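You operate a simulated robot arm through the tools that you are given. There is no shell and no other tool. Be economical: measure what you need, move in short steps, check, and stop when the job is done.

The job below is to be done with a simulated two-armed robot. You get a single attempt, and the scene is never put back.

Task
Open the green bench drawer, take the blue peg on the top of the marking bench and put it away in the inside of the green bench drawer, then shut the drawer. Then take the orange sanding block on the top of the marking bench and put it away on the top of the sanding bench. Then open the white drawer, take the yellow wedge from the inside of the white drawer and leave it in the teal tray and shut the drawer again. Then put the brown cloth on the top of the steel bench. Then take the black twine and put it on the cooling rack. Then close the blue bench drawer. Then open the right cupboard door, put the spare glue tin on the top of the marking bench away on the lower shelf of the teal cupboard, then shut the door. Then put the blue crayon on the yellow-tipped board. The order counts. Set down upright: black twine.
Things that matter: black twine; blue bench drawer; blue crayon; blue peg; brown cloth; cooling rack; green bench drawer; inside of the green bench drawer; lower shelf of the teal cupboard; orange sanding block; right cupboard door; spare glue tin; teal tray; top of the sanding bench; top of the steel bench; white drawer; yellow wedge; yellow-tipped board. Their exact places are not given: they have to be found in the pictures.

Only the result counts: the job must be done as asked and must still hold three seconds after the hand-in. Knocking over, shifting, dropping, spilling or breaking anything else fails it. Flat cloth is picked up by pressing the open fingertips on it (5 to 10 N) and closing them slowly along it; thin cloth reads only 2 to 8 mm in the jaws.

Robot
Two 7-joint arms with two-finger parallel grippers on one trunk, on a base that drives. Base frame: it is fixed to the floor where the robot stands at the start and does not move with it; the origin is under the middle of the robot, x ahead of it, y to its left, z up. Readings come in m, rad, newtons and seconds.
The left shoulder is at the start at [0.07, 0.163, 1.12], the right one opposite. With the tool pointing down near the work surface each hand reaches from about 0.1 to 0.74 m from the robot's upright axis, wherever it stands, measured 20 degrees to its own side. Places, roughly: black twine (6x6x7 cm) [-3.5, -3.8, 0.9]; blue bench drawer [1, 0.3, 0.7]; blue crayon (3x3x9 cm) [-0.4, -1.9, 0.9]; blue peg (4x4x8 cm) [0, -1.6, 0.9]; brown cloth (11x6x3 cm) [-3.5, -3.9, 0.4]; cooling rack [-2, -4.1, 0.9]; green bench drawer [0.9, -0.1, 0.7]; inside of the green bench drawer [0.9, -0.2, 0.7]; lower shelf of the teal cupboard (26x66 cm) [1.34, 1.66, 1.18]; orange sanding block (10x6x5 cm) [0.4, -1.1, 0.9]; right cupboard door [1.4, 1.4, 1.5]; spare glue tin [-0.25, -2, 1]; teal tray (24x16x4 cm) [-3.2, -3.9, 0.4]; top of the sanding bench (46x23 cm) [-0.36, 2.74, 0.86]; top of the steel bench [-3.6, -3.7, 0.9]; white drawer [0.2, -1, 0.8]; yellow wedge (8x3x3 cm) [0.3, -0.9, 0.7]; yellow-tipped board (26x6x3 cm) [0.4, 2.3, 1.3]. Payload 3.43 kg a hand.
The tool frame of a hand sits at the grasp point between the pads (the TCP): z along the fingers, y along the line on which they close. The tips reach 0.034 m beyond it. The gripper opens to 0.128 m. The fingers are 0.024 m wide and 0.012 m thick; the gripper's body (0.048 by 0.13 m) begins 0.096 m behind the TCP.
Orientation is that of the tool frame in the base frame, as a unit quaternion [w, x, y, z]. With the fingers straight down and closing along the base's y, the tool's x points along the base's -x, its y along +y and its z along -z.

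Tools
- The arms move only by the tool play_rows. It takes "left_series", "right_series" or both (then of equal length, played together; a hand with none holds still); each is a list that holds one entry, the list of rows, each a list of 7 numbers: the shift along the base's x, y, z in m, then the turn, a rotation vector about the base's x, y, z in rad, then the gripper command, from -1 (shut) to 1 (fully open), values between in proportion. In form: [[[tx, ty, tz, rx, ry, rz, claw], ...]]. A call has 1 to 8 rows; each row shifts and turns the commanded pose from where the row before left it. A row lasts 0.2 s, in which the tool goes at most 0.05 m and 0.15 rad; a call with a longer step from one row to the next is refused whole, and so is a gripper value outside its range. Where a pose cannot be reached the arm comes as near as it can. A force on the tool above 40 N (or 10 N above the force at the start of the call, whichever is more), or a blocked arm, ends the call early, and 0.2 s more pass. The fingers move at their own pace (about 0.153 m/s each) and stop on an object; they squeeze with about 21 N. The grip force told is the motor's: it shows also when the fingers shut on nothing. Time passes only in rows, and 0.2 s behind the last, so rows that do not move let the fingers close. The reply holds the time, the measured pose of the TCP, the force on the tool along the base axes, the opening and the grip force, in the units named above and with some noise, with the torque about the TCP (base axes, N m) and any sound that the robot's microphone picked up.
- Cameras (640 x 400 px; columns grow to the right, rows downward): "scene" is now at [0.1292, -0.0459, 1.3505]; the picture's right is [-0.49, -0.87, 0.00], its down [-0.48, 0.27, -0.84] and it looks along [0.73, -0.41, -0.55] (base axes); focal length 214 px, centre (320, 200). "left" rides on the left gripper at [0.076, 0.011, -0.16] in its tool frame; the picture's right is [-0.15, 0.99, 0.00], its down [-0.88, -0.13, -0.46] and it looks along [-0.45, -0.07, 0.89] (tool axes); focal length 234 px, centre (320, 200). "right" rides on the right gripper at [0.076, -0.011, -0.16] in its tool frame; the picture's right is [0.15, 0.99, 0.00], its down [-0.88, 0.13, -0.46] and it looks along [-0.45, 0.07, 0.89] (tool axes); focal length 234 px, centre (320, 200).
- snapshot(camera): a new picture of that camera. The clock stands still meanwhile.
- lift_body(by): slides the trunk up (or, below 0, down) by that many m; the arms and the scene camera ride with it, the base frame stays. It gives what a move gives, with no picture.
- steer(legs): drives the robot by 1 to 6 legs, each [ahead, left, turn to the left] in m, m and rad, along the robot's own axes; the way and the turn of a leg run together, so that a leg with both is an arc; at most 1.5 m and 3.142 rad a leg. The arms and the cameras ride along, it lands a little off, and it stops where it bumps. It gives what a move gives.
- head_to(pan, tilt): turns the head with the scene camera to pan (to the left, within 1.501 rad either way) and tilt (down, from -0.506 to 1.204), counted from straight ahead of the robot. It gives what a move gives.
- probe_pixels(camera, pixels): for up to 12 pixels [column, row] of the newest picture of that camera ("zoom" is the newest enlarged one), the place [x, y, z] in the base frame of the surface seen there, good to about 0.002 m. The clock stands still meanwhile.
- zoom(camera, box): a new picture of the part [left, top, right, bottom] of that camera's present view, enlarged. The clock stands still meanwhile.
- job_done(): hands the job in; it is judged then, once.

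Work in short steps. Measure before you move; look again where a grasp or a placing could have gone wrong, and mend it. You have 357 turns and 286 pictures in all, those below and enlarged ones among them. Open the grippers and draw the arms clear of the work before you hand the job in, unless the task says otherwise.

The tools are called as a command line: name --argument value ..., lists and objects as JSON in quotes. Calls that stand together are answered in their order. play_rows: Moves the arms, as the interface text tells. Its arguments: {"type":"object","properties":{"left_series":{"type":"array"},"right_series":{"type":"array"}},"required":[]} The other tools are called the same way: lift_body (by) slides the trunk up or down; steer (legs) drives the base; head_to (pan, tilt) turns the head that bears the scene camera; snapshot (camera) takes a picture; probe_pixels (camera, pixels) gives the place of the surface under pixels of a picture; zoom (camera, box) takes an enlarged picture of a part of a camera's view; job_done () hands the job in.

At the start:

```text
clock: 0.0
left_position: [0.6247, -0.0221, 1.1783]
left_tool_rot: [0.0, 0.0, 1.0, 0.0]
left_force: [-0.1, -0.2, 0.2]
left_torque: [0.01, 0.0, 0.0]
left_finger_gap: 0.1277
left_finger_force: 0.0
right_position: [0.4195, -0.5104, 1.1351]
right_tool_rot: [0.0, 0.0, 1.0, 0.0]
right_force: [-0.4, 0.6, -0.3]
right_torque: [0.01, -0.01, 0.0]
right_finger_gap: 0.1285
right_finger_force: 0.1
trunk travel left (down, up): [-0.6, 0.34]
robot x, y, heading: [-0.0012, 0.0009, 0.004]
head pan, tilt: [-0.508, 0.579]
```

scene: 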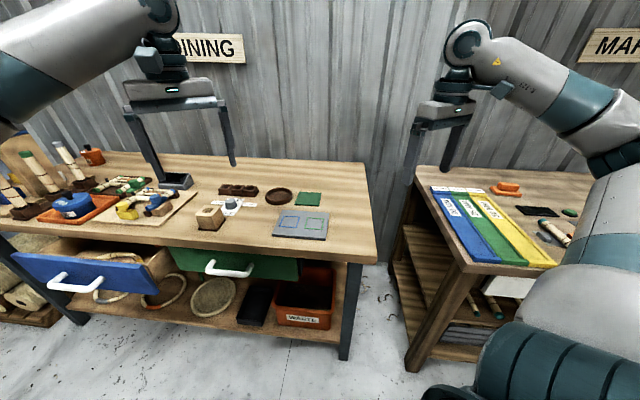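
right: 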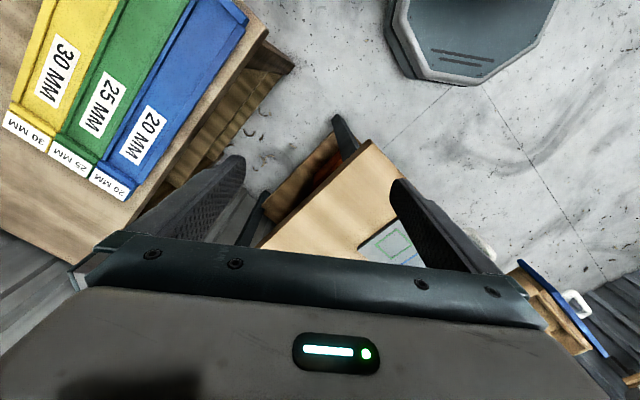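
left: 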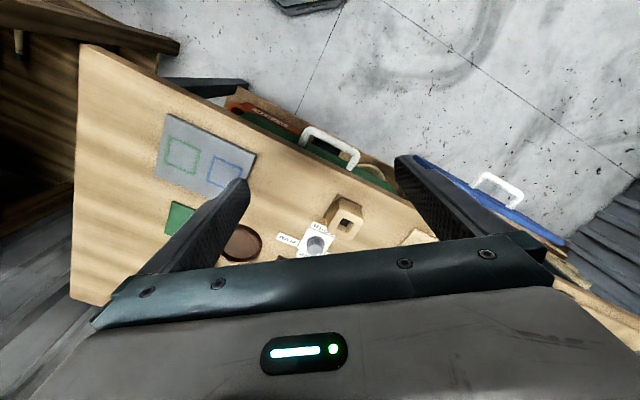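

The scene picture shows the joining bench with the blue drawer open and the green one shut (handle near px 228,268). I measure the handle and look around towards the marking bench.

probe_pixels --camera "scene" --pixels '[[228, 270], [210, 266], [248, 270], [190, 262], [285, 268], [75, 285], [100, 262], [240, 180], [350, 240], [500, 250], [440, 190], [510, 190]]'

zoom --camera "scene" --box '[140, 200, 380, 350]'

head_to --pan -1.4 --tilt 0.5

snapshot --camera "scene"

```text
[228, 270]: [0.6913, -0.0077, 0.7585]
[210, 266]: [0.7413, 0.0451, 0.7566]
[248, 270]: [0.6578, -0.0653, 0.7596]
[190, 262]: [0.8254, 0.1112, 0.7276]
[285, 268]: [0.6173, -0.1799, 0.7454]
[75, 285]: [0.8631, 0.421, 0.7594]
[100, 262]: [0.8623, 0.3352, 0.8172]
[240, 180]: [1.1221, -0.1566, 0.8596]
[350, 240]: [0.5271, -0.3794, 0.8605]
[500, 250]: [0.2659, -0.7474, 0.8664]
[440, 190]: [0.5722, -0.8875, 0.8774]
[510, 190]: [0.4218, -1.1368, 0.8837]
```

```text
2.67 times, centred on (260, 275) of scene
```

zoom: 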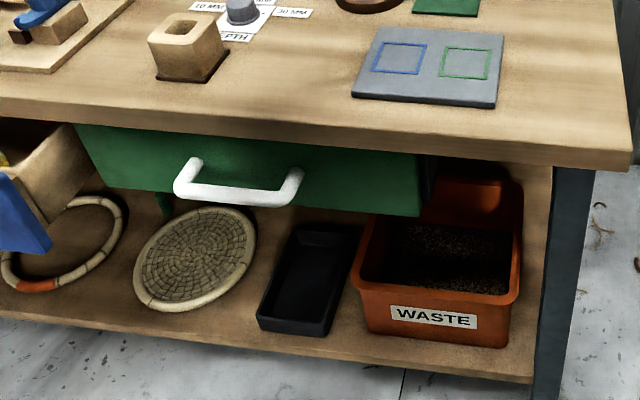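

```text
clock: 1.2
left_position: [0.625, -0.0217, 1.1781]
left_tool_rot: [0.0, 0.0, 1.0, -0.001]
left_force: [0.2, -0.5, -1.0]
left_torque: [0.02, 0.0, 0.02]
left_finger_gap: 0.128
left_finger_force: 0.0
right_position: [0.4201, -0.5097, 1.1357]
right_tool_rot: [0.0, 0.0, 1.0, 0.0]
right_force: [0.0, 0.2, 0.2]
right_torque: [-0.04, 0.04, -0.03]
right_finger_gap: 0.128
right_finger_force: 0.1
trunk travel left (down, up): [-0.6, 0.34]
robot x, y, heading: [0.0006, 0.0014, 0.001]
head pan, tilt: [-1.4, 0.499]
```

```text
281 pictures are left
```

scene: 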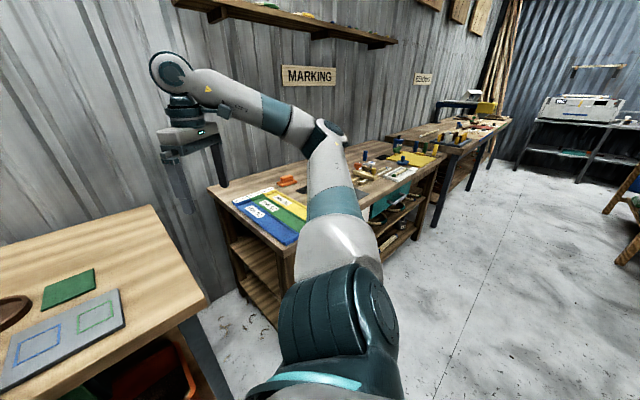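

The marking bench is on the right. The green drawer's front runs along about (-0.58,-0.81), so the inward normal yaw is about -0.62. I turn to face it and shift left.

steer --legs '[[0, 0, -0.62], [0, 0.2, 0]]'

head_to --pan 0.2 --tilt 0.7

snapshot --camera "scene"

```text
clock: 4.5
left_position: [0.6084, -0.224, 1.1783]
left_tool_rot: [0.0, 0.309, 0.951, 0.0]
left_force: [-0.5, -0.8, -0.6]
left_torque: [-0.02, 0.01, 0.0]
left_finger_gap: 0.1281
left_finger_force: 0.0
right_position: [0.1561, -0.4995, 1.1346]
right_tool_rot: [0.001, 0.309, 0.951, 0.0]
right_force: [0.1, 0.3, 0.3]
right_torque: [-0.01, 0.02, -0.01]
right_finger_gap: 0.1279
right_finger_force: 0.2
trunk travel left (down, up): [-0.6, 0.34]
robot x, y, heading: [0.1186, 0.1602, -0.626]
head pan, tilt: [-1.4, 0.499]
```

```text
clock: 6.2
left_position: [0.6083, -0.224, 1.1797]
left_tool_rot: [0.0, 0.31, 0.951, 0.0]
left_force: [-0.5, -0.6, 0.3]
left_torque: [0.01, 0.0, 0.02]
left_finger_gap: 0.1279
left_finger_force: 0.0
right_position: [0.1555, -0.4981, 1.1358]
right_tool_rot: [0.0, 0.308, 0.951, 0.0]
right_force: [-0.8, -0.5, 0.7]
right_torque: [0.0, -0.03, 0.02]
right_finger_gap: 0.128
right_finger_force: 0.1
trunk travel left (down, up): [-0.6, 0.34]
robot x, y, heading: [0.1189, 0.1624, -0.628]
head pan, tilt: [0.201, 0.7]
```

```text
280 pictures are left
```

scene: 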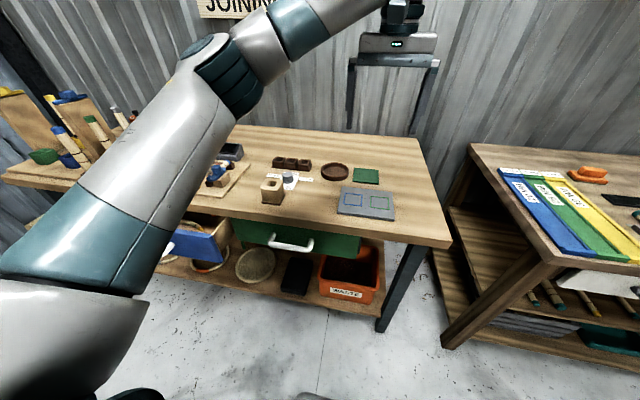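

The green drawer handle is at px (290,243) now; I probe its ends, the front and the bench edge for exact geometry.

zoom --camera "scene" --box '[200, 200, 440, 350]'

probe_pixels --camera "scene" --pixels '[[271, 242], [290, 247], [309, 248], [240, 230], [350, 248], [235, 216], [400, 238], [445, 242], [340, 232], [200, 245]]'

```text
2.67 times, centred on (320, 275) of scene
```

zoom: 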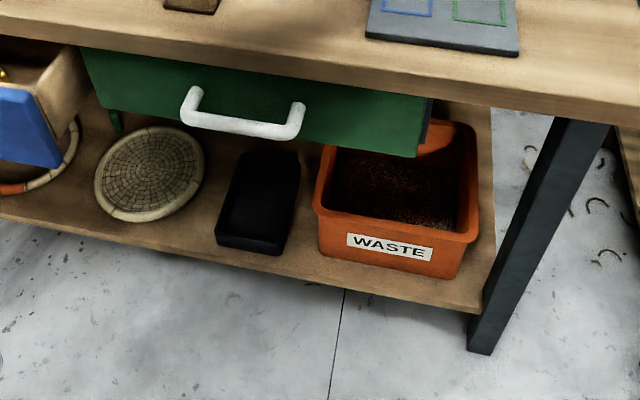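

```text
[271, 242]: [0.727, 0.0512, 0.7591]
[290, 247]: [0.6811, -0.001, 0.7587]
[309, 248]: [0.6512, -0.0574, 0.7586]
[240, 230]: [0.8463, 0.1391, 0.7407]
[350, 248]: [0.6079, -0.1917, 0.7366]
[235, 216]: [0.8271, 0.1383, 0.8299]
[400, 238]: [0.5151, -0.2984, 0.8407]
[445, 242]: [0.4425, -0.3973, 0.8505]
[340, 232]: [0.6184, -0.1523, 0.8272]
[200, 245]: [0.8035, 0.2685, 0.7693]
```

The bar's centre is near (0.688,-0.004,0.755), and the bench normal is (0.813,-0.582). I back up 0.1 m, then turn the left tool to horizontal with the fingers closing vertically.

steer --legs '[[-0.1, 0, 0]]'

play_rows --left_series '[[[0.0055, 0.0163, 0, 0.0193, -0.1207, -0.0863, 1], [0.0055, 0.0163, 0, 0.0193, -0.1207, -0.0863, 1], [0.0055, 0.0163, 0, 0.0193, -0.1207, -0.0863, 1], [0.0055, 0.0163, 0, 0.0193, -0.1207, -0.0863, 1], [0.0055, 0.0163, 0, 0.0193, -0.1207, -0.0863, 1], [0.0055, 0.0163, 0, 0.0193, -0.1207, -0.0863, 1], [0.0055, 0.0163, 0, 0.0193, -0.1207, -0.0863, 1]]]'

```text
clock: 7.3
left_position: [0.5292, -0.1653, 1.1784]
left_tool_rot: [0.001, 0.309, 0.951, -0.001]
left_force: [-0.1, 0.1, 0.3]
left_torque: [-0.02, -0.03, -0.01]
left_finger_gap: 0.1281
left_finger_force: 0.1
right_position: [0.076, -0.4391, 1.1364]
right_tool_rot: [0.0, 0.309, 0.951, 0.0]
right_force: [-0.2, -0.1, -0.6]
right_torque: [-0.01, -0.01, 0.01]
right_finger_gap: 0.1278
right_finger_force: 0.0
trunk travel left (down, up): [-0.6, 0.34]
robot x, y, heading: [0.0379, 0.2206, -0.628]
head pan, tilt: [0.201, 0.7]
```

```text
clock: 8.9
left_position: [0.5679, -0.0502, 1.1795]
left_tool_rot: [0.365, 0.541, 0.734, 0.187]
left_force: [-0.4, 0.3, 0.3]
left_torque: [0.0, -0.01, -0.02]
left_finger_gap: 0.1282
left_finger_force: 0.0
right_position: [0.0762, -0.4383, 1.1357]
right_tool_rot: [0.0, 0.309, 0.951, 0.0]
right_force: [0.0, 0.8, 0.9]
right_torque: [-0.02, 0.0, -0.02]
right_finger_gap: 0.1279
right_finger_force: 0.0
trunk travel left (down, up): [-0.6, 0.34]
robot x, y, heading: [0.0369, 0.2182, -0.626]
head pan, tilt: [0.201, 0.7]
```

The turn is tracking as commanded; I do the second half.

play_rows --left_series '[[[0.0055, 0.0163, 0, 0.0193, -0.1207, -0.0863, 1], [0.0055, 0.0163, 0, 0.0193, -0.1207, -0.0863, 1], [0.0055, 0.0163, 0, 0.0193, -0.1207, -0.0863, 1], [0.0055, 0.0163, 0, 0.0193, -0.1207, -0.0863, 1], [0.0055, 0.0163, 0, 0.0193, -0.1207, -0.0863, 1], [0.0055, 0.0163, 0, 0.0193, -0.1207, -0.0863, 1], [0.0055, 0.0163, 0, 0.0193, -0.1207, -0.0863, 1]]]'

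```text
clock: 10.5
left_position: [0.6415, 0.0221, 1.1947]
left_tool_rot: [0.631, 0.628, 0.321, 0.322]
left_force: [0.1, 0.0, 0.4]
left_torque: [-0.01, 0.0, -0.07]
left_finger_gap: 0.128
left_finger_force: 0.0
left hand out of reach, approached as far as the arm can: row 5, 6, 7
right_position: [0.0768, -0.4376, 1.1367]
right_tool_rot: [-0.001, 0.309, 0.951, 0.0]
right_force: [1.1, 0.5, 0.3]
right_torque: [-0.05, 0.02, -0.02]
right_finger_gap: 0.1281
right_finger_force: 0.1
trunk travel left (down, up): [-0.6, 0.34]
robot x, y, heading: [0.0368, 0.2209, -0.627]
head pan, tilt: [0.201, 0.7]
```

The horizontal tool's nearest reach is about 0.6 m ahead; the hand is at u≈0.509, l≈0.391, in line with the handle. I back up 0.1 and lower the trunk 0.43.

steer --legs '[[-0.1, 0, 0]]'

lift_body --by -0.43

snapshot --camera "left"

snapshot --camera "scene"

```text
clock: 11.7
left_position: [0.5604, 0.0791, 1.1947]
left_tool_rot: [0.63, 0.629, 0.321, 0.323]
left_force: [-0.2, -0.8, 0.2]
left_torque: [0.0, 0.0, 0.0]
left_finger_gap: 0.1281
left_finger_force: 0.0
right_position: [-0.0024, -0.3821, 1.1351]
right_tool_rot: [0.0, 0.309, 0.951, 0.001]
right_force: [-0.1, 0.9, 0.5]
right_torque: [-0.02, -0.03, 0.0]
right_finger_gap: 0.1282
right_finger_force: 0.1
trunk travel left (down, up): [-0.6, 0.34]
robot x, y, heading: [-0.0445, 0.2767, -0.624]
head pan, tilt: [0.201, 0.7]
```

```text
refused: -0.43 is not a number from -0.4 to 0.4
```

```text
278 pictures are left
```

left: 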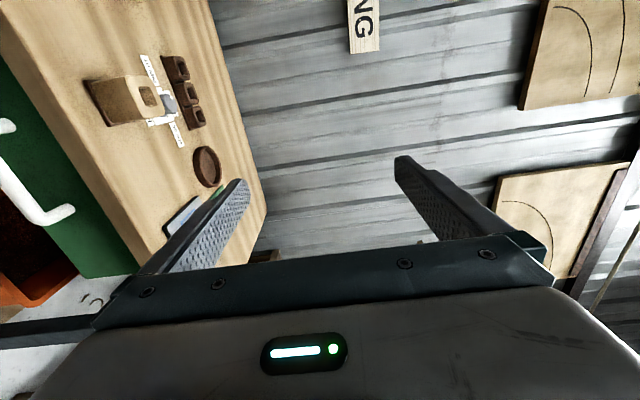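

```text
277 pictures are left
```

scene: 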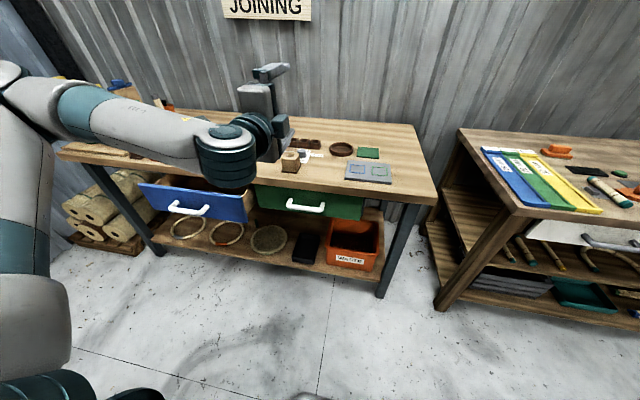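

Only 0.4 per call is allowed; I lower 0.4 then 0.04.

lift_body --by -0.4

lift_body --by -0.04

snapshot --camera "left"

snapshot --camera "scene"

```text
clock: 15.5
left_position: [0.561, 0.0783, 0.7935]
left_tool_rot: [0.63, 0.629, 0.321, 0.323]
left_force: [-0.9, -0.8, 0.0]
left_torque: [-0.02, -0.02, 0.03]
left_finger_gap: 0.1283
left_finger_force: 0.0
right_position: [-0.0024, -0.3823, 0.7354]
right_tool_rot: [0.0, 0.308, 0.951, 0.001]
right_force: [0.1, -0.1, 0.2]
right_torque: [0.01, 0.01, -0.01]
right_finger_gap: 0.1281
right_finger_force: 0.0
trunk travel left (down, up): [-0.2, 0.74]
robot x, y, heading: [-0.045, 0.28, -0.625]
head pan, tilt: [0.201, 0.7]
```

```text
clock: 16.3
left_position: [0.561, 0.0796, 0.7556]
left_tool_rot: [0.63, 0.629, 0.322, 0.323]
left_force: [-0.4, 0.1, -0.4]
left_torque: [0.04, 0.01, 0.0]
left_finger_gap: 0.1281
left_finger_force: 0.0
right_position: [-0.0026, -0.3812, 0.6946]
right_tool_rot: [0.0, 0.308, 0.952, 0.0]
right_force: [0.8, -0.6, 0.1]
right_torque: [0.01, 0.04, -0.02]
right_finger_gap: 0.1279
right_finger_force: 0.0
trunk travel left (down, up): [-0.16, 0.78]
robot x, y, heading: [-0.0448, 0.2732, -0.629]
head pan, tilt: [0.201, 0.7]
```

```text
276 pictures are left
```

left: 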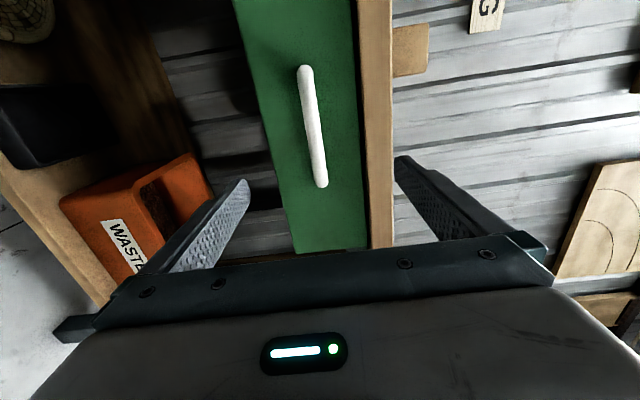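

```text
275 pictures are left
```

scene: 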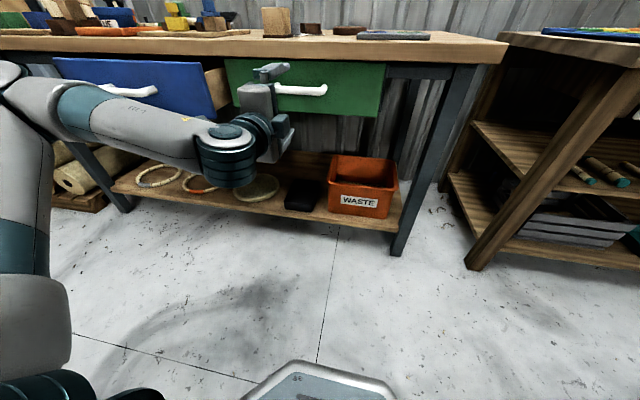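

I probe the handle bar in the left picture at px (305,70), (312,125), (321,185).

probe_pixels --camera "left" --pixels '[[304, 72], [312, 125], [320, 180], [306, 125], [318, 125], [280, 125], [300, 230], [350, 125]]'

```text
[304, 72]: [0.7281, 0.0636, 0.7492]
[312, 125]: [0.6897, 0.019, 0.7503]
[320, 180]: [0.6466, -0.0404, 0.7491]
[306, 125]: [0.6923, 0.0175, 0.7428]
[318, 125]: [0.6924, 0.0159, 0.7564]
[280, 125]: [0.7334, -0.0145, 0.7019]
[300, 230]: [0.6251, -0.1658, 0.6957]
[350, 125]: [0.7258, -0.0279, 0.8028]
```

The bar centre is at z≈0.7495, with its front at u≈0.550. I move the hand 0.143 m inward and 6 mm down.

play_rows --left_series '[[[0.0291, -0.0208, -0.0015, 0, 0, 0, 1], [0.0291, -0.0208, -0.0015, 0, 0, 0, 1], [0.0291, -0.0208, -0.0015, 0, 0, 0, 1], [0.0291, -0.0208, -0.0015, 0, 0, 0, 1], [0, 0, 0, 0, 0, 0, 1]]]'

```text
clock: 17.5
left_position: [0.6762, -0.0062, 0.749]
left_tool_rot: [0.63, 0.629, 0.321, 0.323]
left_force: [0.1, -0.4, 0.1]
left_torque: [0.0, -0.02, 0.0]
left_finger_gap: 0.1279
left_finger_force: 0.0
right_position: [-0.0034, -0.3828, 0.695]
right_tool_rot: [0.001, 0.308, 0.952, 0.0]
right_force: [0.2, 0.1, 1.3]
right_torque: [0.02, 0.01, -0.01]
right_finger_gap: 0.1281
right_finger_force: 0.0
trunk travel left (down, up): [-0.16, 0.78]
robot x, y, heading: [-0.0424, 0.2815, -0.622]
head pan, tilt: [0.201, 0.7]
```

The TCP is at the bar (u≈0.553); I close the fingers.

play_rows --left_series '[[[0, 0, 0, 0, 0, 0, -1], [0, 0, 0, 0, 0, 0, -1], [0, 0, 0, 0, 0, 0, -1], [0, 0, 0, 0, 0, 0, -1]]]'

```text
clock: 18.5
left_position: [0.6766, -0.0054, 0.75]
left_tool_rot: [0.63, 0.629, 0.321, 0.323]
left_force: [1.7, -1.7, 3.9]
left_torque: [-0.1, 0.07, -0.08]
left_finger_gap: 0.0199
left_finger_force: 45.2
right_position: [-0.003, -0.382, 0.6949]
right_tool_rot: [0.0, 0.308, 0.951, 0.0]
right_force: [-0.6, -0.1, 0.4]
right_torque: [-0.03, 0.02, -0.01]
right_finger_gap: 0.1279
right_finger_force: 0.1
trunk travel left (down, up): [-0.16, 0.78]
robot x, y, heading: [-0.0456, 0.2754, -0.627]
head pan, tilt: [0.201, 0.7]
```

The bar is gripped (gap 0.020). I pull by driving the base straight back 0.22 m.

steer --legs '[[-0.22, 0, 0]]'

head_to --pan 0.1 --tilt 0.5

snapshot --camera "scene"

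```text
clock: 20.2
left_position: [0.5004, 0.1211, 0.7497]
left_tool_rot: [0.63, 0.629, 0.321, 0.323]
left_force: [2.9, 0.0, 4.4]
left_torque: [-0.07, -0.06, -0.16]
left_finger_gap: 0.0199
left_finger_force: 44.6
right_position: [-0.1785, -0.2555, 0.6967]
right_tool_rot: [0.001, 0.309, 0.951, 0.0]
right_force: [0.6, 0.6, -0.3]
right_torque: [-0.02, 0.02, -0.01]
right_finger_gap: 0.128
right_finger_force: 0.2
trunk travel left (down, up): [-0.16, 0.78]
robot x, y, heading: [-0.2182, 0.4033, -0.628]
head pan, tilt: [0.201, 0.7]
```

```text
clock: 20.9
left_position: [0.5004, 0.1199, 0.7512]
left_tool_rot: [0.63, 0.629, 0.32, 0.323]
left_force: [-1.7, 0.9, 0.2]
left_torque: [-0.09, 0.02, -0.05]
left_finger_gap: 0.0198
left_finger_force: 44.6
right_position: [-0.1786, -0.2553, 0.6958]
right_tool_rot: [0.0, 0.309, 0.951, 0.0]
right_force: [-0.2, -0.3, -0.3]
right_torque: [-0.01, 0.0, 0.01]
right_finger_gap: 0.1275
right_finger_force: 0.1
trunk travel left (down, up): [-0.16, 0.78]
robot x, y, heading: [-0.2221, 0.4021, -0.626]
head pan, tilt: [0.099, 0.499]
```

```text
274 pictures are left
```

scene: 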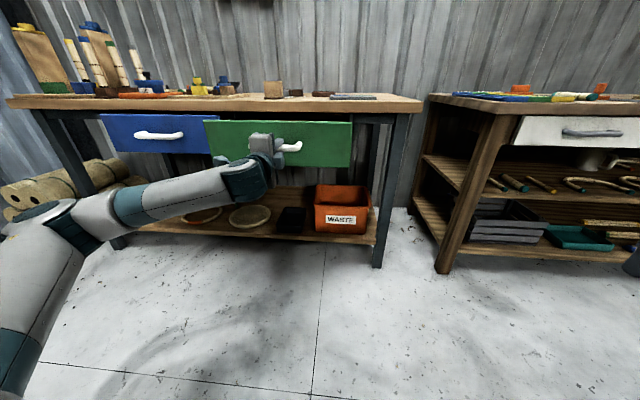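

The drawer is open by about 0.22 m. I release the handle and back the hand away by driving.

play_rows --left_series '[[[0, 0, 0, 0, 0, 0, 1], [0, 0, 0, 0, 0, 0, 1], [0, 0, 0, 0, 0, 0, 1], [0, 0, 0, 0, 0, 0, 1]]]'

steer --legs '[[-0.15, 0, 0]]'

lift_body --by 0.4

lift_body --by 0.2

head_to --pan -0.1 --tilt 0.6

snapshot --camera "scene"

head_to --pan -0.9 --tilt 0.5

snapshot --camera "scene"

```text
clock: 21.9
left_position: [0.5019, 0.1205, 0.7488]
left_tool_rot: [0.63, 0.629, 0.32, 0.323]
left_force: [0.2, -0.5, -0.9]
left_torque: [0.0, 0.0, 0.03]
left_finger_gap: 0.1278
left_finger_force: 0.0
right_position: [-0.1789, -0.2551, 0.6958]
right_tool_rot: [-0.001, 0.31, 0.951, 0.0]
right_force: [0.9, 1.1, 0.3]
right_torque: [0.02, 0.0, 0.01]
right_finger_gap: 0.1279
right_finger_force: 0.1
trunk travel left (down, up): [-0.16, 0.78]
robot x, y, heading: [-0.2192, 0.4004, -0.628]
head pan, tilt: [0.099, 0.499]
```

```text
clock: 23.3
left_position: [0.3806, 0.2116, 0.7508]
left_tool_rot: [0.63, 0.628, 0.322, 0.324]
left_force: [0.1, -0.5, 0.4]
left_torque: [0.01, 0.02, 0.0]
left_finger_gap: 0.1278
left_finger_force: 0.0
right_position: [-0.2972, -0.1676, 0.6965]
right_tool_rot: [0.0, 0.308, 0.951, 0.0]
right_force: [-0.3, -0.6, -0.6]
right_torque: [0.0, -0.04, 0.01]
right_finger_gap: 0.1282
right_finger_force: 0.0
trunk travel left (down, up): [-0.16, 0.78]
robot x, y, heading: [-0.3365, 0.4959, -0.622]
head pan, tilt: [0.099, 0.499]
```

```text
clock: 27.1
left_position: [0.3803, 0.2111, 1.1493]
left_tool_rot: [0.629, 0.629, 0.322, 0.324]
left_force: [0.2, 0.3, -0.1]
left_torque: [-0.01, 0.0, -0.01]
left_finger_gap: 0.1282
left_finger_force: 0.2
right_position: [-0.2974, -0.168, 1.0958]
right_tool_rot: [-0.001, 0.308, 0.951, 0.0]
right_force: [-0.4, 0.8, -0.2]
right_torque: [0.01, 0.01, 0.0]
right_finger_gap: 0.1278
right_finger_force: 0.1
trunk travel left (down, up): [-0.56, 0.38]
robot x, y, heading: [-0.3387, 0.4932, -0.624]
head pan, tilt: [0.099, 0.499]
```

```text
clock: 29.3
left_position: [0.3795, 0.2104, 1.3499]
left_tool_rot: [0.629, 0.629, 0.322, 0.324]
left_force: [-0.3, 0.3, -0.2]
left_torque: [-0.01, 0.02, 0.0]
left_finger_gap: 0.1283
left_finger_force: 0.1
right_position: [-0.2978, -0.1663, 1.294]
right_tool_rot: [0.0, 0.308, 0.952, 0.0]
right_force: [-0.1, 0.5, 0.7]
right_torque: [0.0, -0.02, -0.02]
right_finger_gap: 0.128
right_finger_force: 0.1
trunk travel left (down, up): [-0.76, 0.18]
robot x, y, heading: [-0.3429, 0.4939, -0.626]
head pan, tilt: [0.099, 0.499]
```

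```text
clock: 30.0
left_position: [0.3803, 0.2115, 1.35]
left_tool_rot: [0.63, 0.628, 0.323, 0.324]
left_force: [-0.3, -0.2, -0.3]
left_torque: [-0.02, -0.01, -0.03]
left_finger_gap: 0.1281
left_finger_force: 0.1
right_position: [-0.2968, -0.1674, 1.2952]
right_tool_rot: [0.0, 0.307, 0.952, 0.0]
right_force: [0.7, -0.2, 0.2]
right_torque: [0.05, 0.0, -0.01]
right_finger_gap: 0.1282
right_finger_force: 0.1
trunk travel left (down, up): [-0.76, 0.18]
robot x, y, heading: [-0.3394, 0.4928, -0.625]
head pan, tilt: [-0.099, 0.6]
```

```text
273 pictures are left
```

scene: 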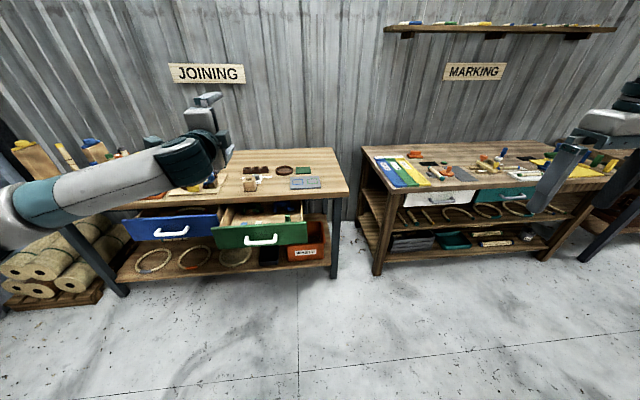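

```text
clock: 31.1
left_position: [0.3811, 0.211, 1.3511]
left_tool_rot: [0.629, 0.629, 0.322, 0.324]
left_force: [-0.1, -0.5, 0.3]
left_torque: [0.0, 0.03, 0.01]
left_finger_gap: 0.1277
left_finger_force: 0.2
right_position: [-0.2971, -0.1677, 1.2959]
right_tool_rot: [0.0, 0.307, 0.952, 0.001]
right_force: [0.5, 0.5, 0.2]
right_torque: [0.0, 0.0, 0.02]
right_finger_gap: 0.1281
right_finger_force: 0.0
trunk travel left (down, up): [-0.76, 0.18]
robot x, y, heading: [-0.3369, 0.4911, -0.628]
head pan, tilt: [-0.901, 0.499]
```

```text
272 pictures are left
```

scene: 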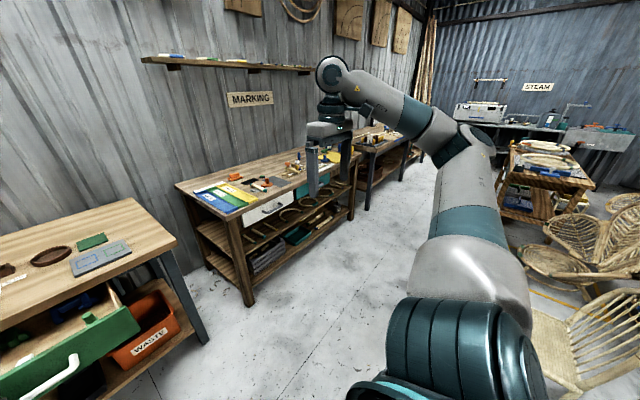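

The drawer is open and clear inside in front. Now I zoom on the marking bench and measure its front edge.

zoom --camera "scene" --box '[170, 120, 410, 270]'

probe_pixels --camera "scene" --pixels '[[236, 213], [215, 198], [268, 185], [265, 210], [240, 215], [300, 188], [310, 165]]'

```text
2.67 times, centred on (290, 195) of scene
```

zoom: 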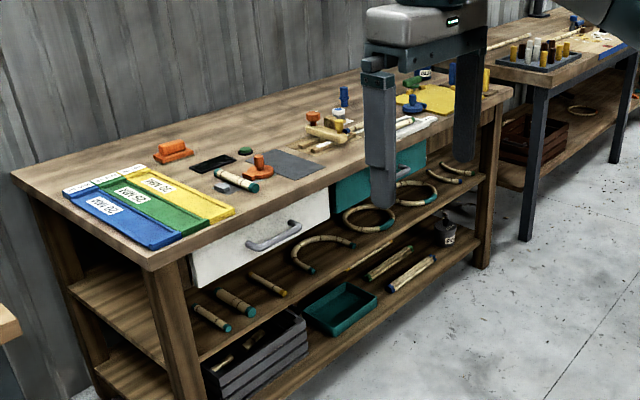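

```text
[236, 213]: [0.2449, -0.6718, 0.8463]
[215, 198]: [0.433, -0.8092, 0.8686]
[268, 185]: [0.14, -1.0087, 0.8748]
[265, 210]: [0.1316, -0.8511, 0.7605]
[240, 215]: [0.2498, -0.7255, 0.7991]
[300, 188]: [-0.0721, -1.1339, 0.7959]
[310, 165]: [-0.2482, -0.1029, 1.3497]
```

Both benches are parallel (edge direction (-0.584,-0.811)). I check the free floor and the wicker chair at right before driving sideways.

probe_pixels --camera "scene" --pixels '[[560, 320], [530, 270], [440, 200], [400, 330], [560, 190], [380, 260], [520, 200]]'

```text
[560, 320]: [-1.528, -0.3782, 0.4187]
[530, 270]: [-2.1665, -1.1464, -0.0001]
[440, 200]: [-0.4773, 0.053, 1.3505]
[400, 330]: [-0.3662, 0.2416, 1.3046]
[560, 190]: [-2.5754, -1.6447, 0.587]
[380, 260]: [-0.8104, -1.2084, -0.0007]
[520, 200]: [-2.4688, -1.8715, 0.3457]
```

The path is clear; I drive to about u=-0.05, l=-1.1 in front of the marking bench.

steer --legs '[[0.4, 0, 0.005], [0, -1.3, 0], [0.1, 0, 0]]'

head_to --pan -0.1 --tilt 0.75

snapshot --camera "scene"

```text
clock: 40.5
left_position: [0.0364, -1.126, 1.35]
left_tool_rot: [0.629, 0.627, 0.325, 0.326]
left_force: [0.5, 0.0, 0.3]
left_torque: [0.01, -0.01, -0.01]
left_finger_gap: 0.1279
left_finger_force: 0.0
right_position: [-0.6396, -1.5101, 1.2949]
right_tool_rot: [0.0, 0.303, 0.953, 0.0]
right_force: [-0.9, -0.4, 0.4]
right_torque: [-0.01, 0.0, -0.02]
right_finger_gap: 0.1279
right_finger_force: 0.1
trunk travel left (down, up): [-0.76, 0.18]
robot x, y, heading: [-0.6867, -0.8505, -0.615]
head pan, tilt: [-0.901, 0.499]
```

```text
clock: 41.6
left_position: [0.0374, -1.1263, 1.3504]
left_tool_rot: [0.629, 0.627, 0.324, 0.327]
left_force: [0.3, 0.6, 1.0]
left_torque: [0.01, 0.01, 0.03]
left_finger_gap: 0.1279
left_finger_force: 0.1
right_position: [-0.639, -1.5089, 1.2953]
right_tool_rot: [0.0, 0.304, 0.953, 0.0]
right_force: [-0.2, 0.9, -0.1]
right_torque: [0.01, 0.02, -0.02]
right_finger_gap: 0.1282
right_finger_force: 0.1
trunk travel left (down, up): [-0.76, 0.18]
robot x, y, heading: [-0.687, -0.8461, -0.621]
head pan, tilt: [-0.099, 0.75]
```

```text
270 pictures are left
```

scene: 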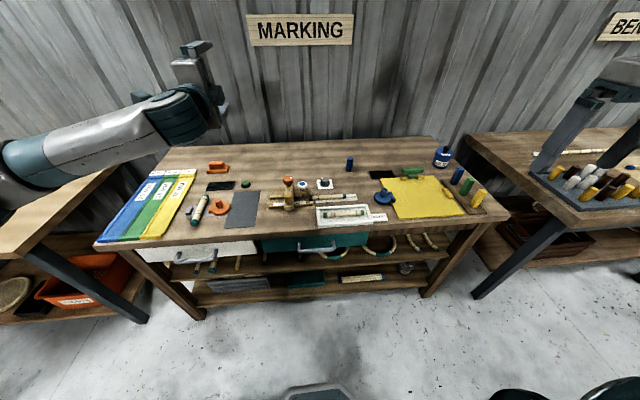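

I zoom on the bench top to identify the objects.

zoom --camera "scene" --box '[180, 140, 340, 240]'

zoom --camera "scene" --box '[330, 130, 490, 230]'

```text
4.00 times, centred on (260, 190) of scene
```

zoom: 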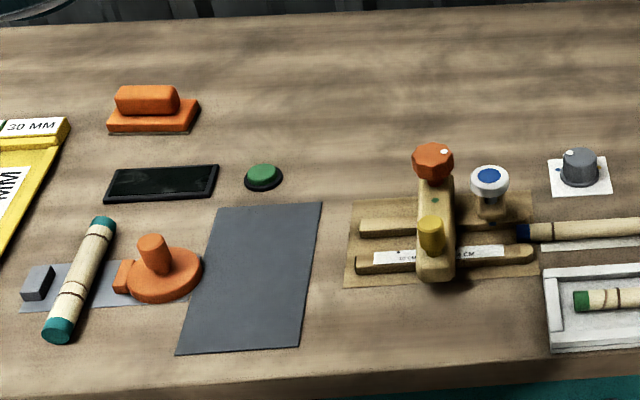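

```text
4.00 times, centred on (410, 180) of scene
```

zoom: 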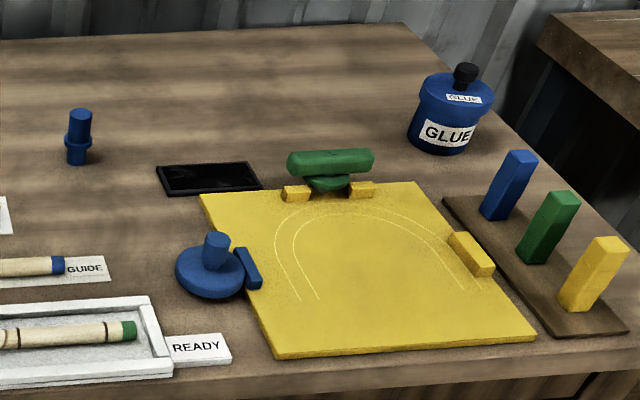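

The blue peg is at zoom px (78,137). I probe it, the glue tin and the blue crayon.

probe_pixels --camera "zoom" --pixels '[[78, 115], [78, 145], [78, 160], [72, 145], [85, 145], [110, 180], [450, 130], [450, 92], [465, 72], [520, 152], [505, 190], [490, 217]]'

probe_pixels --camera "scene" --pixels '[[217, 162], [218, 167], [230, 167], [208, 168], [208, 173], [229, 172]]'

```text
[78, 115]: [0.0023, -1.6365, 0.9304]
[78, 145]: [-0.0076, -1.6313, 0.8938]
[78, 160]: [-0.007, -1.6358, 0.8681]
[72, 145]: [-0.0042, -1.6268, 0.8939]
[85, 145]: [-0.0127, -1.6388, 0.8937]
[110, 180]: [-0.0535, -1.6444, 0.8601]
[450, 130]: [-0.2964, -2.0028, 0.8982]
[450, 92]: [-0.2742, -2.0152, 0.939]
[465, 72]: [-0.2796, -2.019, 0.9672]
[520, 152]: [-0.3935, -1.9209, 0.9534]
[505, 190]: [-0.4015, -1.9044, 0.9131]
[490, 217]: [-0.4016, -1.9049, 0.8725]
```

```text
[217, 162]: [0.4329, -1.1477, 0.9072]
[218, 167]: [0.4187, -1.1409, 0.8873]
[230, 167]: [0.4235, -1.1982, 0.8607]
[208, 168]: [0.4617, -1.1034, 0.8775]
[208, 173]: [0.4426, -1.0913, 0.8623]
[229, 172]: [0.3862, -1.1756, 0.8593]
```

I check how far the base's front sticks out (px 320,390).

probe_pixels --camera "scene" --pixels '[[320, 386], [320, 395], [290, 395], [350, 395], [300, 300], [300, 240]]'

```text
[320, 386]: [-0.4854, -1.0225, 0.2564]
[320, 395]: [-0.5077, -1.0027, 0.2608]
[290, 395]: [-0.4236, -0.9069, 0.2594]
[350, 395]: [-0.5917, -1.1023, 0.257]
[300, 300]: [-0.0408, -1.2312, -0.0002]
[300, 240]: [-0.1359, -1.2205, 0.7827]
```

The base extends 0.27 m ahead, so I may stand at u≈0.27. I drive 0.33 ahead, lower the trunk 0.16, and view with the right camera.

steer --legs '[[0.33, 0, 0]]'

lift_body --by -0.16

```text
clock: 43.8
left_position: [0.3028, -1.3203, 1.3513]
left_tool_rot: [0.63, 0.628, 0.322, 0.325]
left_force: [0.1, 0.2, 1.0]
left_torque: [0.0, -0.03, -0.02]
left_finger_gap: 0.128
left_finger_force: 0.0
right_position: [-0.375, -1.6998, 1.2955]
right_tool_rot: [0.0, 0.306, 0.952, 0.0]
right_force: [0.4, 0.1, 0.2]
right_torque: [-0.03, -0.02, -0.01]
right_finger_gap: 0.128
right_finger_force: 0.1
trunk travel left (down, up): [-0.76, 0.18]
robot x, y, heading: [-0.4159, -1.0423, -0.62]
head pan, tilt: [-0.099, 0.75]
```

```text
clock: 45.6
left_position: [0.3036, -1.3195, 1.1905]
left_tool_rot: [0.63, 0.627, 0.324, 0.324]
left_force: [-0.6, -1.2, 0.5]
left_torque: [0.01, -0.02, -0.02]
left_finger_gap: 0.1281
left_finger_force: 0.1
right_position: [-0.3732, -1.7004, 1.1354]
right_tool_rot: [0.0, 0.305, 0.952, -0.001]
right_force: [-0.2, 0.1, 0.1]
right_torque: [-0.01, 0.02, -0.01]
right_finger_gap: 0.1278
right_finger_force: 0.1
trunk travel left (down, up): [-0.6, 0.34]
robot x, y, heading: [-0.4204, -1.0403, -0.621]
head pan, tilt: [-0.099, 0.75]
```

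I move the right hand over the peg at constant height.

play_rows --right_series '[[[0.0471, 0.0071, 0, 0, 0, 0, 1], [0.0471, 0.0071, 0, 0, 0, 0, 1], [0.0471, 0.0071, 0, 0, 0, 0, 1], [0.0471, 0.0071, 0, 0, 0, 0, 1], [0.0471, 0.0071, 0, 0, 0, 0, 1], [0.0471, 0.0071, 0, 0, 0, 0, 1], [0.0471, 0.0071, 0, 0, 0, 0, 1], [0.0471, 0.0071, 0, 0, 0, 0, 1]]]'

snapshot --camera "right"

head_to --pan -0.3 --tilt 0.75

snapshot --camera "scene"

```text
clock: 47.4
left_position: [0.3059, -1.3187, 1.1886]
left_tool_rot: [0.629, 0.628, 0.324, 0.324]
left_force: [-0.1, 0.4, 0.4]
left_torque: [-0.05, -0.02, -0.01]
left_finger_gap: 0.128
left_finger_force: 0.2
right_position: [0.0025, -1.6432, 1.1361]
right_tool_rot: [-0.001, 0.306, 0.952, -0.001]
right_force: [0.1, 0.4, -0.5]
right_torque: [-0.02, 0.04, -0.02]
right_finger_gap: 0.128
right_finger_force: 0.1
trunk travel left (down, up): [-0.6, 0.34]
robot x, y, heading: [-0.4187, -1.0405, -0.616]
head pan, tilt: [-0.099, 0.75]
```

```text
267 pictures are left
```

right: 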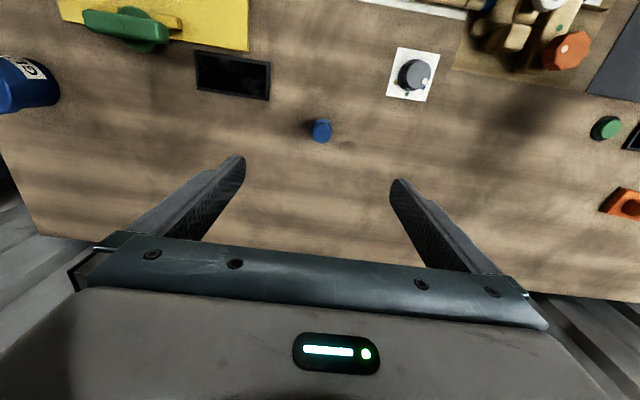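

```text
clock: 48.1
left_position: [0.3034, -1.3201, 1.1899]
left_tool_rot: [0.629, 0.628, 0.323, 0.324]
left_force: [-0.3, -0.6, 0.6]
left_torque: [-0.01, -0.02, 0.01]
left_finger_gap: 0.1278
left_finger_force: 0.1
right_position: [0.0003, -1.6442, 1.1363]
right_tool_rot: [0.0, 0.306, 0.952, -0.001]
right_force: [0.0, -0.2, -0.2]
right_torque: [-0.02, -0.02, 0.05]
right_finger_gap: 0.128
right_finger_force: 0.0
trunk travel left (down, up): [-0.6, 0.34]
robot x, y, heading: [-0.4196, -1.0429, -0.625]
head pan, tilt: [-0.3, 0.75]
```

```text
266 pictures are left
```

scene: 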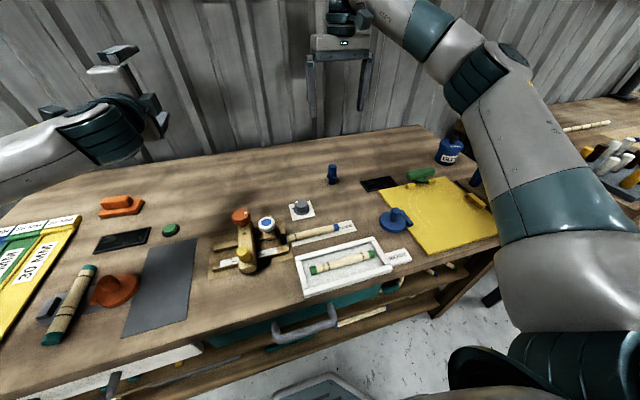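

The peg shows at right px (321,128); I probe its top and base.

probe_pixels --camera "right" --pixels '[[321, 124], [321, 128], [316, 128], [326, 128], [321, 136], [313, 130], [331, 132]]'

zoom --camera "right" --box '[270, 90, 370, 160]'

```text
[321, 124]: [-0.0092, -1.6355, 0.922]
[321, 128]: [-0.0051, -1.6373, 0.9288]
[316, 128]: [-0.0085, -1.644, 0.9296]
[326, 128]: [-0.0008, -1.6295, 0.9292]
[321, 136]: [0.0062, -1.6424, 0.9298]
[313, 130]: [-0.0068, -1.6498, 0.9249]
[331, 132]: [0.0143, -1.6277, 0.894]
```

```text
5.71 times, centred on (320, 125) of right
```

zoom: 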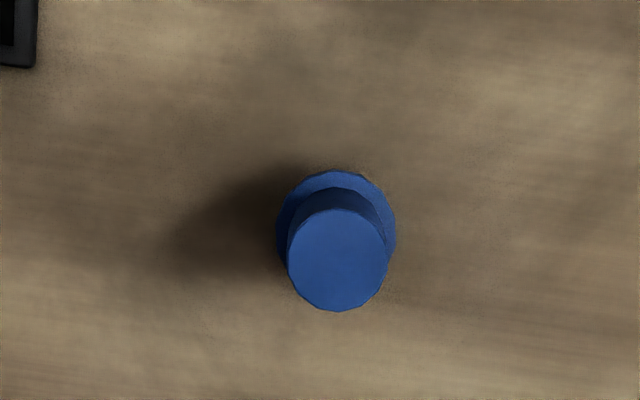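

The peg's axis is at about (0.0055,-1.640), top z 0.93. I lower to TCP z≈0.903.

play_rows --right_series '[[[0.0045, 0.004, -0.039, 0, 0, 0, 0.6], [0, 0, -0.039, 0, 0, 0, 0.6], [0, 0, -0.039, 0, 0, 0, 0.6], [0, 0, -0.039, 0, 0, 0, 0.6], [0, 0, -0.039, 0, 0, 0, 0.6], [0, 0, -0.038, 0, 0, 0, 0.6]]]'

snapshot --camera "right"

```text
clock: 49.5
left_position: [0.3035, -1.3217, 1.1902]
left_tool_rot: [0.629, 0.629, 0.323, 0.324]
left_force: [-0.6, -0.6, -0.2]
left_torque: [0.01, 0.0, 0.04]
left_finger_gap: 0.1283
left_finger_force: 0.1
right_position: [0.0058, -1.639, 0.9029]
right_tool_rot: [-0.001, 0.306, 0.952, 0.001]
right_force: [-1.2, -1.0, -0.3]
right_torque: [0.01, 0.02, 0.01]
right_finger_gap: 0.1024
right_finger_force: 0.1
trunk travel left (down, up): [-0.6, 0.34]
robot x, y, heading: [-0.4158, -1.0431, -0.622]
head pan, tilt: [-0.3, 0.75]
```

```text
264 pictures are left
```

right: 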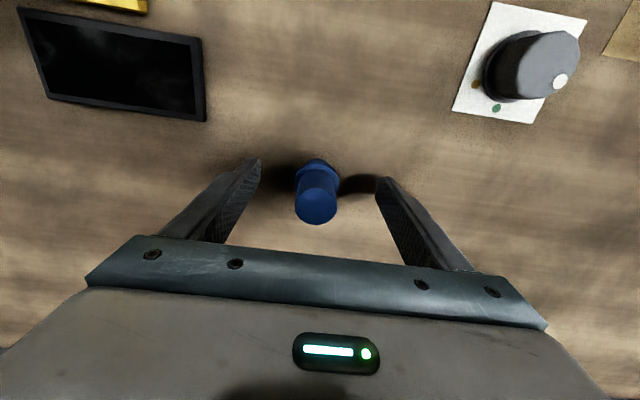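

The peg is centred between the fingers; I close and then lift.

play_rows --right_series '[[[0, 0, 0, 0, 0, 0, -1], [0, 0, 0, 0, 0, 0, -1], [0, 0, 0, 0, 0, 0, -1], [0, 0, 0.03, 0, 0, 0, -1], [0, 0, 0.04, 0, 0, 0, -1], [0, 0, 0.05, 0, 0, 0, -1], [0, 0, 0.05, 0, 0, 0, -1], [0, 0, 0.05, 0, 0, 0, -1]]]'

snapshot --camera "right"

```text
clock: 51.4
left_position: [0.304, -1.3188, 1.1899]
left_tool_rot: [0.63, 0.628, 0.324, 0.323]
left_force: [0.0, 0.8, 0.3]
left_torque: [0.0, -0.01, -0.07]
left_finger_gap: 0.1283
left_finger_force: 0.1
right_position: [0.0098, -1.6397, 1.1263]
right_tool_rot: [0.001, 0.305, 0.952, 0.0]
right_force: [-0.1, -0.2, 0.5]
right_torque: [-0.02, -0.02, -0.01]
right_finger_gap: 0.0337
right_finger_force: 20.4
trunk travel left (down, up): [-0.6, 0.34]
robot x, y, heading: [-0.4213, -1.0425, -0.62]
head pan, tilt: [-0.3, 0.75]
```

```text
263 pictures are left
```

right: 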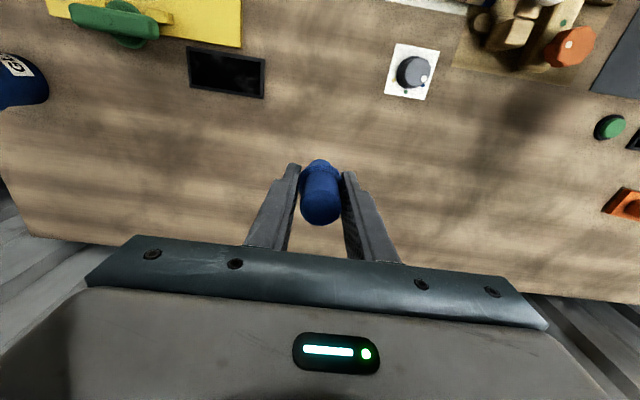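

The peg is held (gap 0.034). I raise the trunk 0.2, back off, and drive left to the green drawer.

lift_body --by 0.2

steer --legs '[[-0.34, 0, 0], [0, 0.85, 0], [0, 0.85, 0]]'

head_to --pan -0.3 --tilt 0.9

snapshot --camera "scene"

```text
clock: 53.5
left_position: [0.3032, -1.3195, 1.3901]
left_tool_rot: [0.629, 0.628, 0.323, 0.325]
left_force: [0.5, 0.2, 0.4]
left_torque: [-0.05, 0.01, 0.0]
left_finger_gap: 0.128
left_finger_force: 0.1
right_position: [0.009, -1.6409, 1.3255]
right_tool_rot: [0.0, 0.306, 0.952, 0.0]
right_force: [-0.2, 0.1, -0.7]
right_torque: [0.0, 0.0, 0.02]
right_finger_gap: 0.0338
right_finger_force: 20.5
trunk travel left (down, up): [-0.8, 0.14]
robot x, y, heading: [-0.4146, -1.0401, -0.622]
head pan, tilt: [-0.3, 0.75]
```

```text
clock: 64.0
left_position: [1.0346, 0.2552, 1.3901]
left_tool_rot: [0.63, 0.628, 0.321, 0.324]
left_force: [-0.6, -0.4, -0.8]
left_torque: [-0.02, 0.0, 0.01]
left_finger_gap: 0.1279
left_finger_force: 0.1
right_position: [0.7388, -0.0645, 1.3248]
right_tool_rot: [0.0, 0.308, 0.951, 0.0]
right_force: [-0.3, -0.1, -0.5]
right_torque: [-0.01, 0.02, 0.0]
right_finger_gap: 0.0335
right_finger_force: 21.1
trunk travel left (down, up): [-0.8, 0.14]
robot x, y, heading: [0.3174, 0.539, -0.622]
head pan, tilt: [-0.3, 0.75]
```

```text
clock: 64.7
left_position: [1.036, 0.2563, 1.3883]
left_tool_rot: [0.63, 0.629, 0.322, 0.322]
left_force: [0.4, -0.4, 0.0]
left_torque: [-0.01, -0.02, -0.05]
left_finger_gap: 0.1282
left_finger_force: 0.0
right_position: [0.739, -0.0638, 1.3243]
right_tool_rot: [-0.001, 0.308, 0.951, 0.0]
right_force: [0.8, -0.9, -0.3]
right_torque: [0.02, -0.02, 0.0]
right_finger_gap: 0.0335
right_finger_force: 20.6
trunk travel left (down, up): [-0.8, 0.14]
robot x, y, heading: [0.3134, 0.5405, -0.629]
head pan, tilt: [-0.3, 0.901]
```

```text
262 pictures are left
```

scene: 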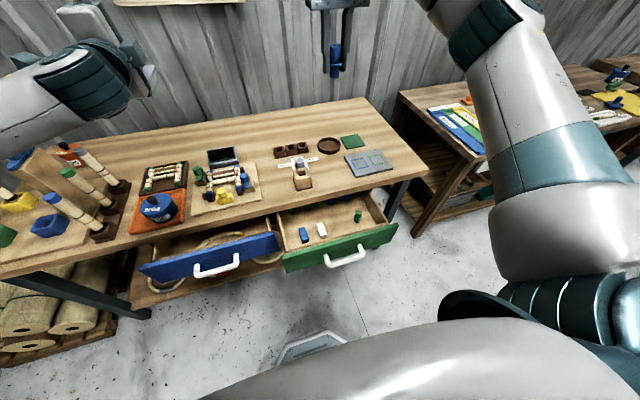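

I zoom into the open drawer and measure its contents and free space.

zoom --camera "scene" --box '[270, 180, 410, 280]'

probe_pixels --camera "scene" --pixels '[[302, 233], [320, 228], [357, 214], [340, 235], [340, 220], [284, 262], [396, 232], [346, 258], [373, 210], [330, 245], [280, 225]]'

```text
4.00 times, centred on (340, 230) of scene
```

zoom: 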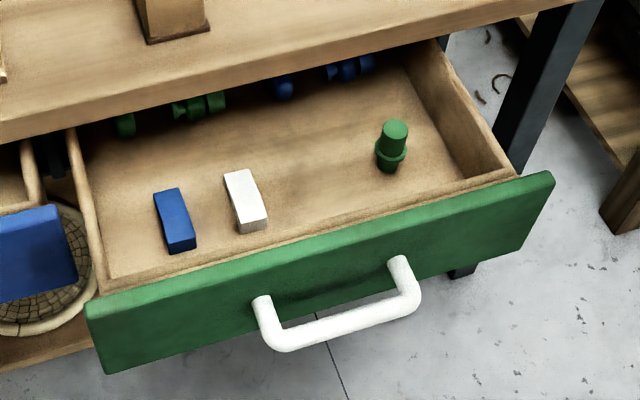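

```text
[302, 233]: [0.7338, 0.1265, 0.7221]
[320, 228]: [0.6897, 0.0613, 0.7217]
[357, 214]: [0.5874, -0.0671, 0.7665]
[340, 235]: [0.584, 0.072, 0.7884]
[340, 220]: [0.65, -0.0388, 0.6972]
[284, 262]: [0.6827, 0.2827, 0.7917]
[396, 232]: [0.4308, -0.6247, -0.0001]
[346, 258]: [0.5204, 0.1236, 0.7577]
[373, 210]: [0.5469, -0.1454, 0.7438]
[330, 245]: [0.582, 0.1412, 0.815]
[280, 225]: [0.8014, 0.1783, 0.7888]
```

Free spot in the drawer: u≈0.50, l≈0.365, between the green peg (l≈0.287) and the white block (l≈0.451); floor z 0.697. I move the peg above it.

play_rows --right_series '[[[-0.04, 0.0233, 0, 0, 0, 0, -1], [-0.04, 0.0233, 0, 0, 0, 0, -1], [-0.04, 0.0233, 0, 0, 0, 0, -1], [0, 0, -0.05, 0, 0, 0, -1], [0, 0, -0.05, 0, 0, 0, -1], [0, 0, -0.05, 0, 0, 0, -1], [0, 0, -0.05, 0, 0, 0, -1], [0, 0, -0.05, 0, 0, 0, -1]]]'

snapshot --camera "right"

snapshot --camera "scene"

```text
clock: 66.5
left_position: [1.0357, 0.2553, 1.3904]
left_tool_rot: [0.63, 0.628, 0.322, 0.323]
left_force: [0.3, 0.3, -0.3]
left_torque: [-0.01, 0.01, -0.01]
left_finger_gap: 0.1279
left_finger_force: 0.0
right_position: [0.6194, 0.0034, 1.0739]
right_tool_rot: [0.0, 0.308, 0.951, 0.001]
right_force: [-0.3, -0.6, 0.0]
right_torque: [-0.01, -0.01, 0.0]
right_finger_gap: 0.0337
right_finger_force: 21.6
trunk travel left (down, up): [-0.8, 0.14]
robot x, y, heading: [0.3137, 0.5394, -0.625]
head pan, tilt: [-0.3, 0.901]
```

```text
260 pictures are left
```

right: 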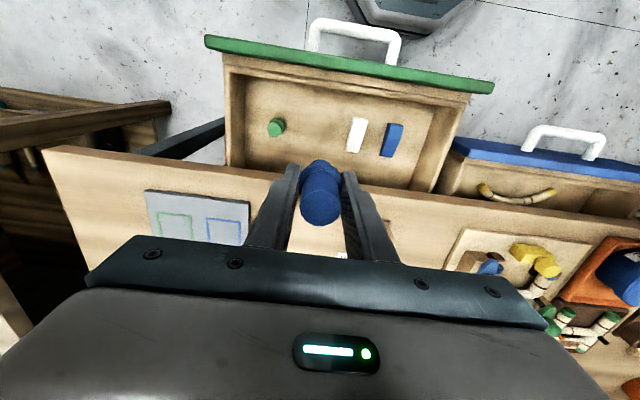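

```text
259 pictures are left
```

scene: 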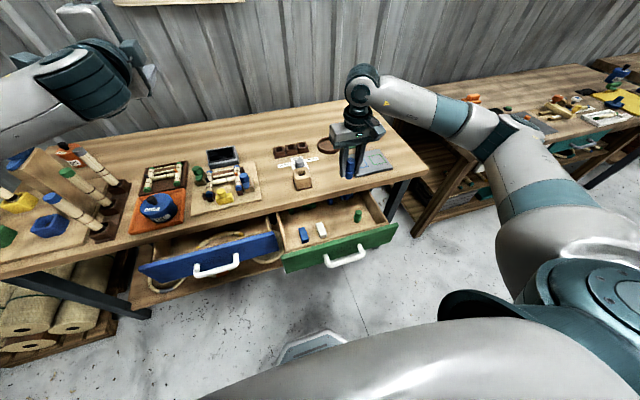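

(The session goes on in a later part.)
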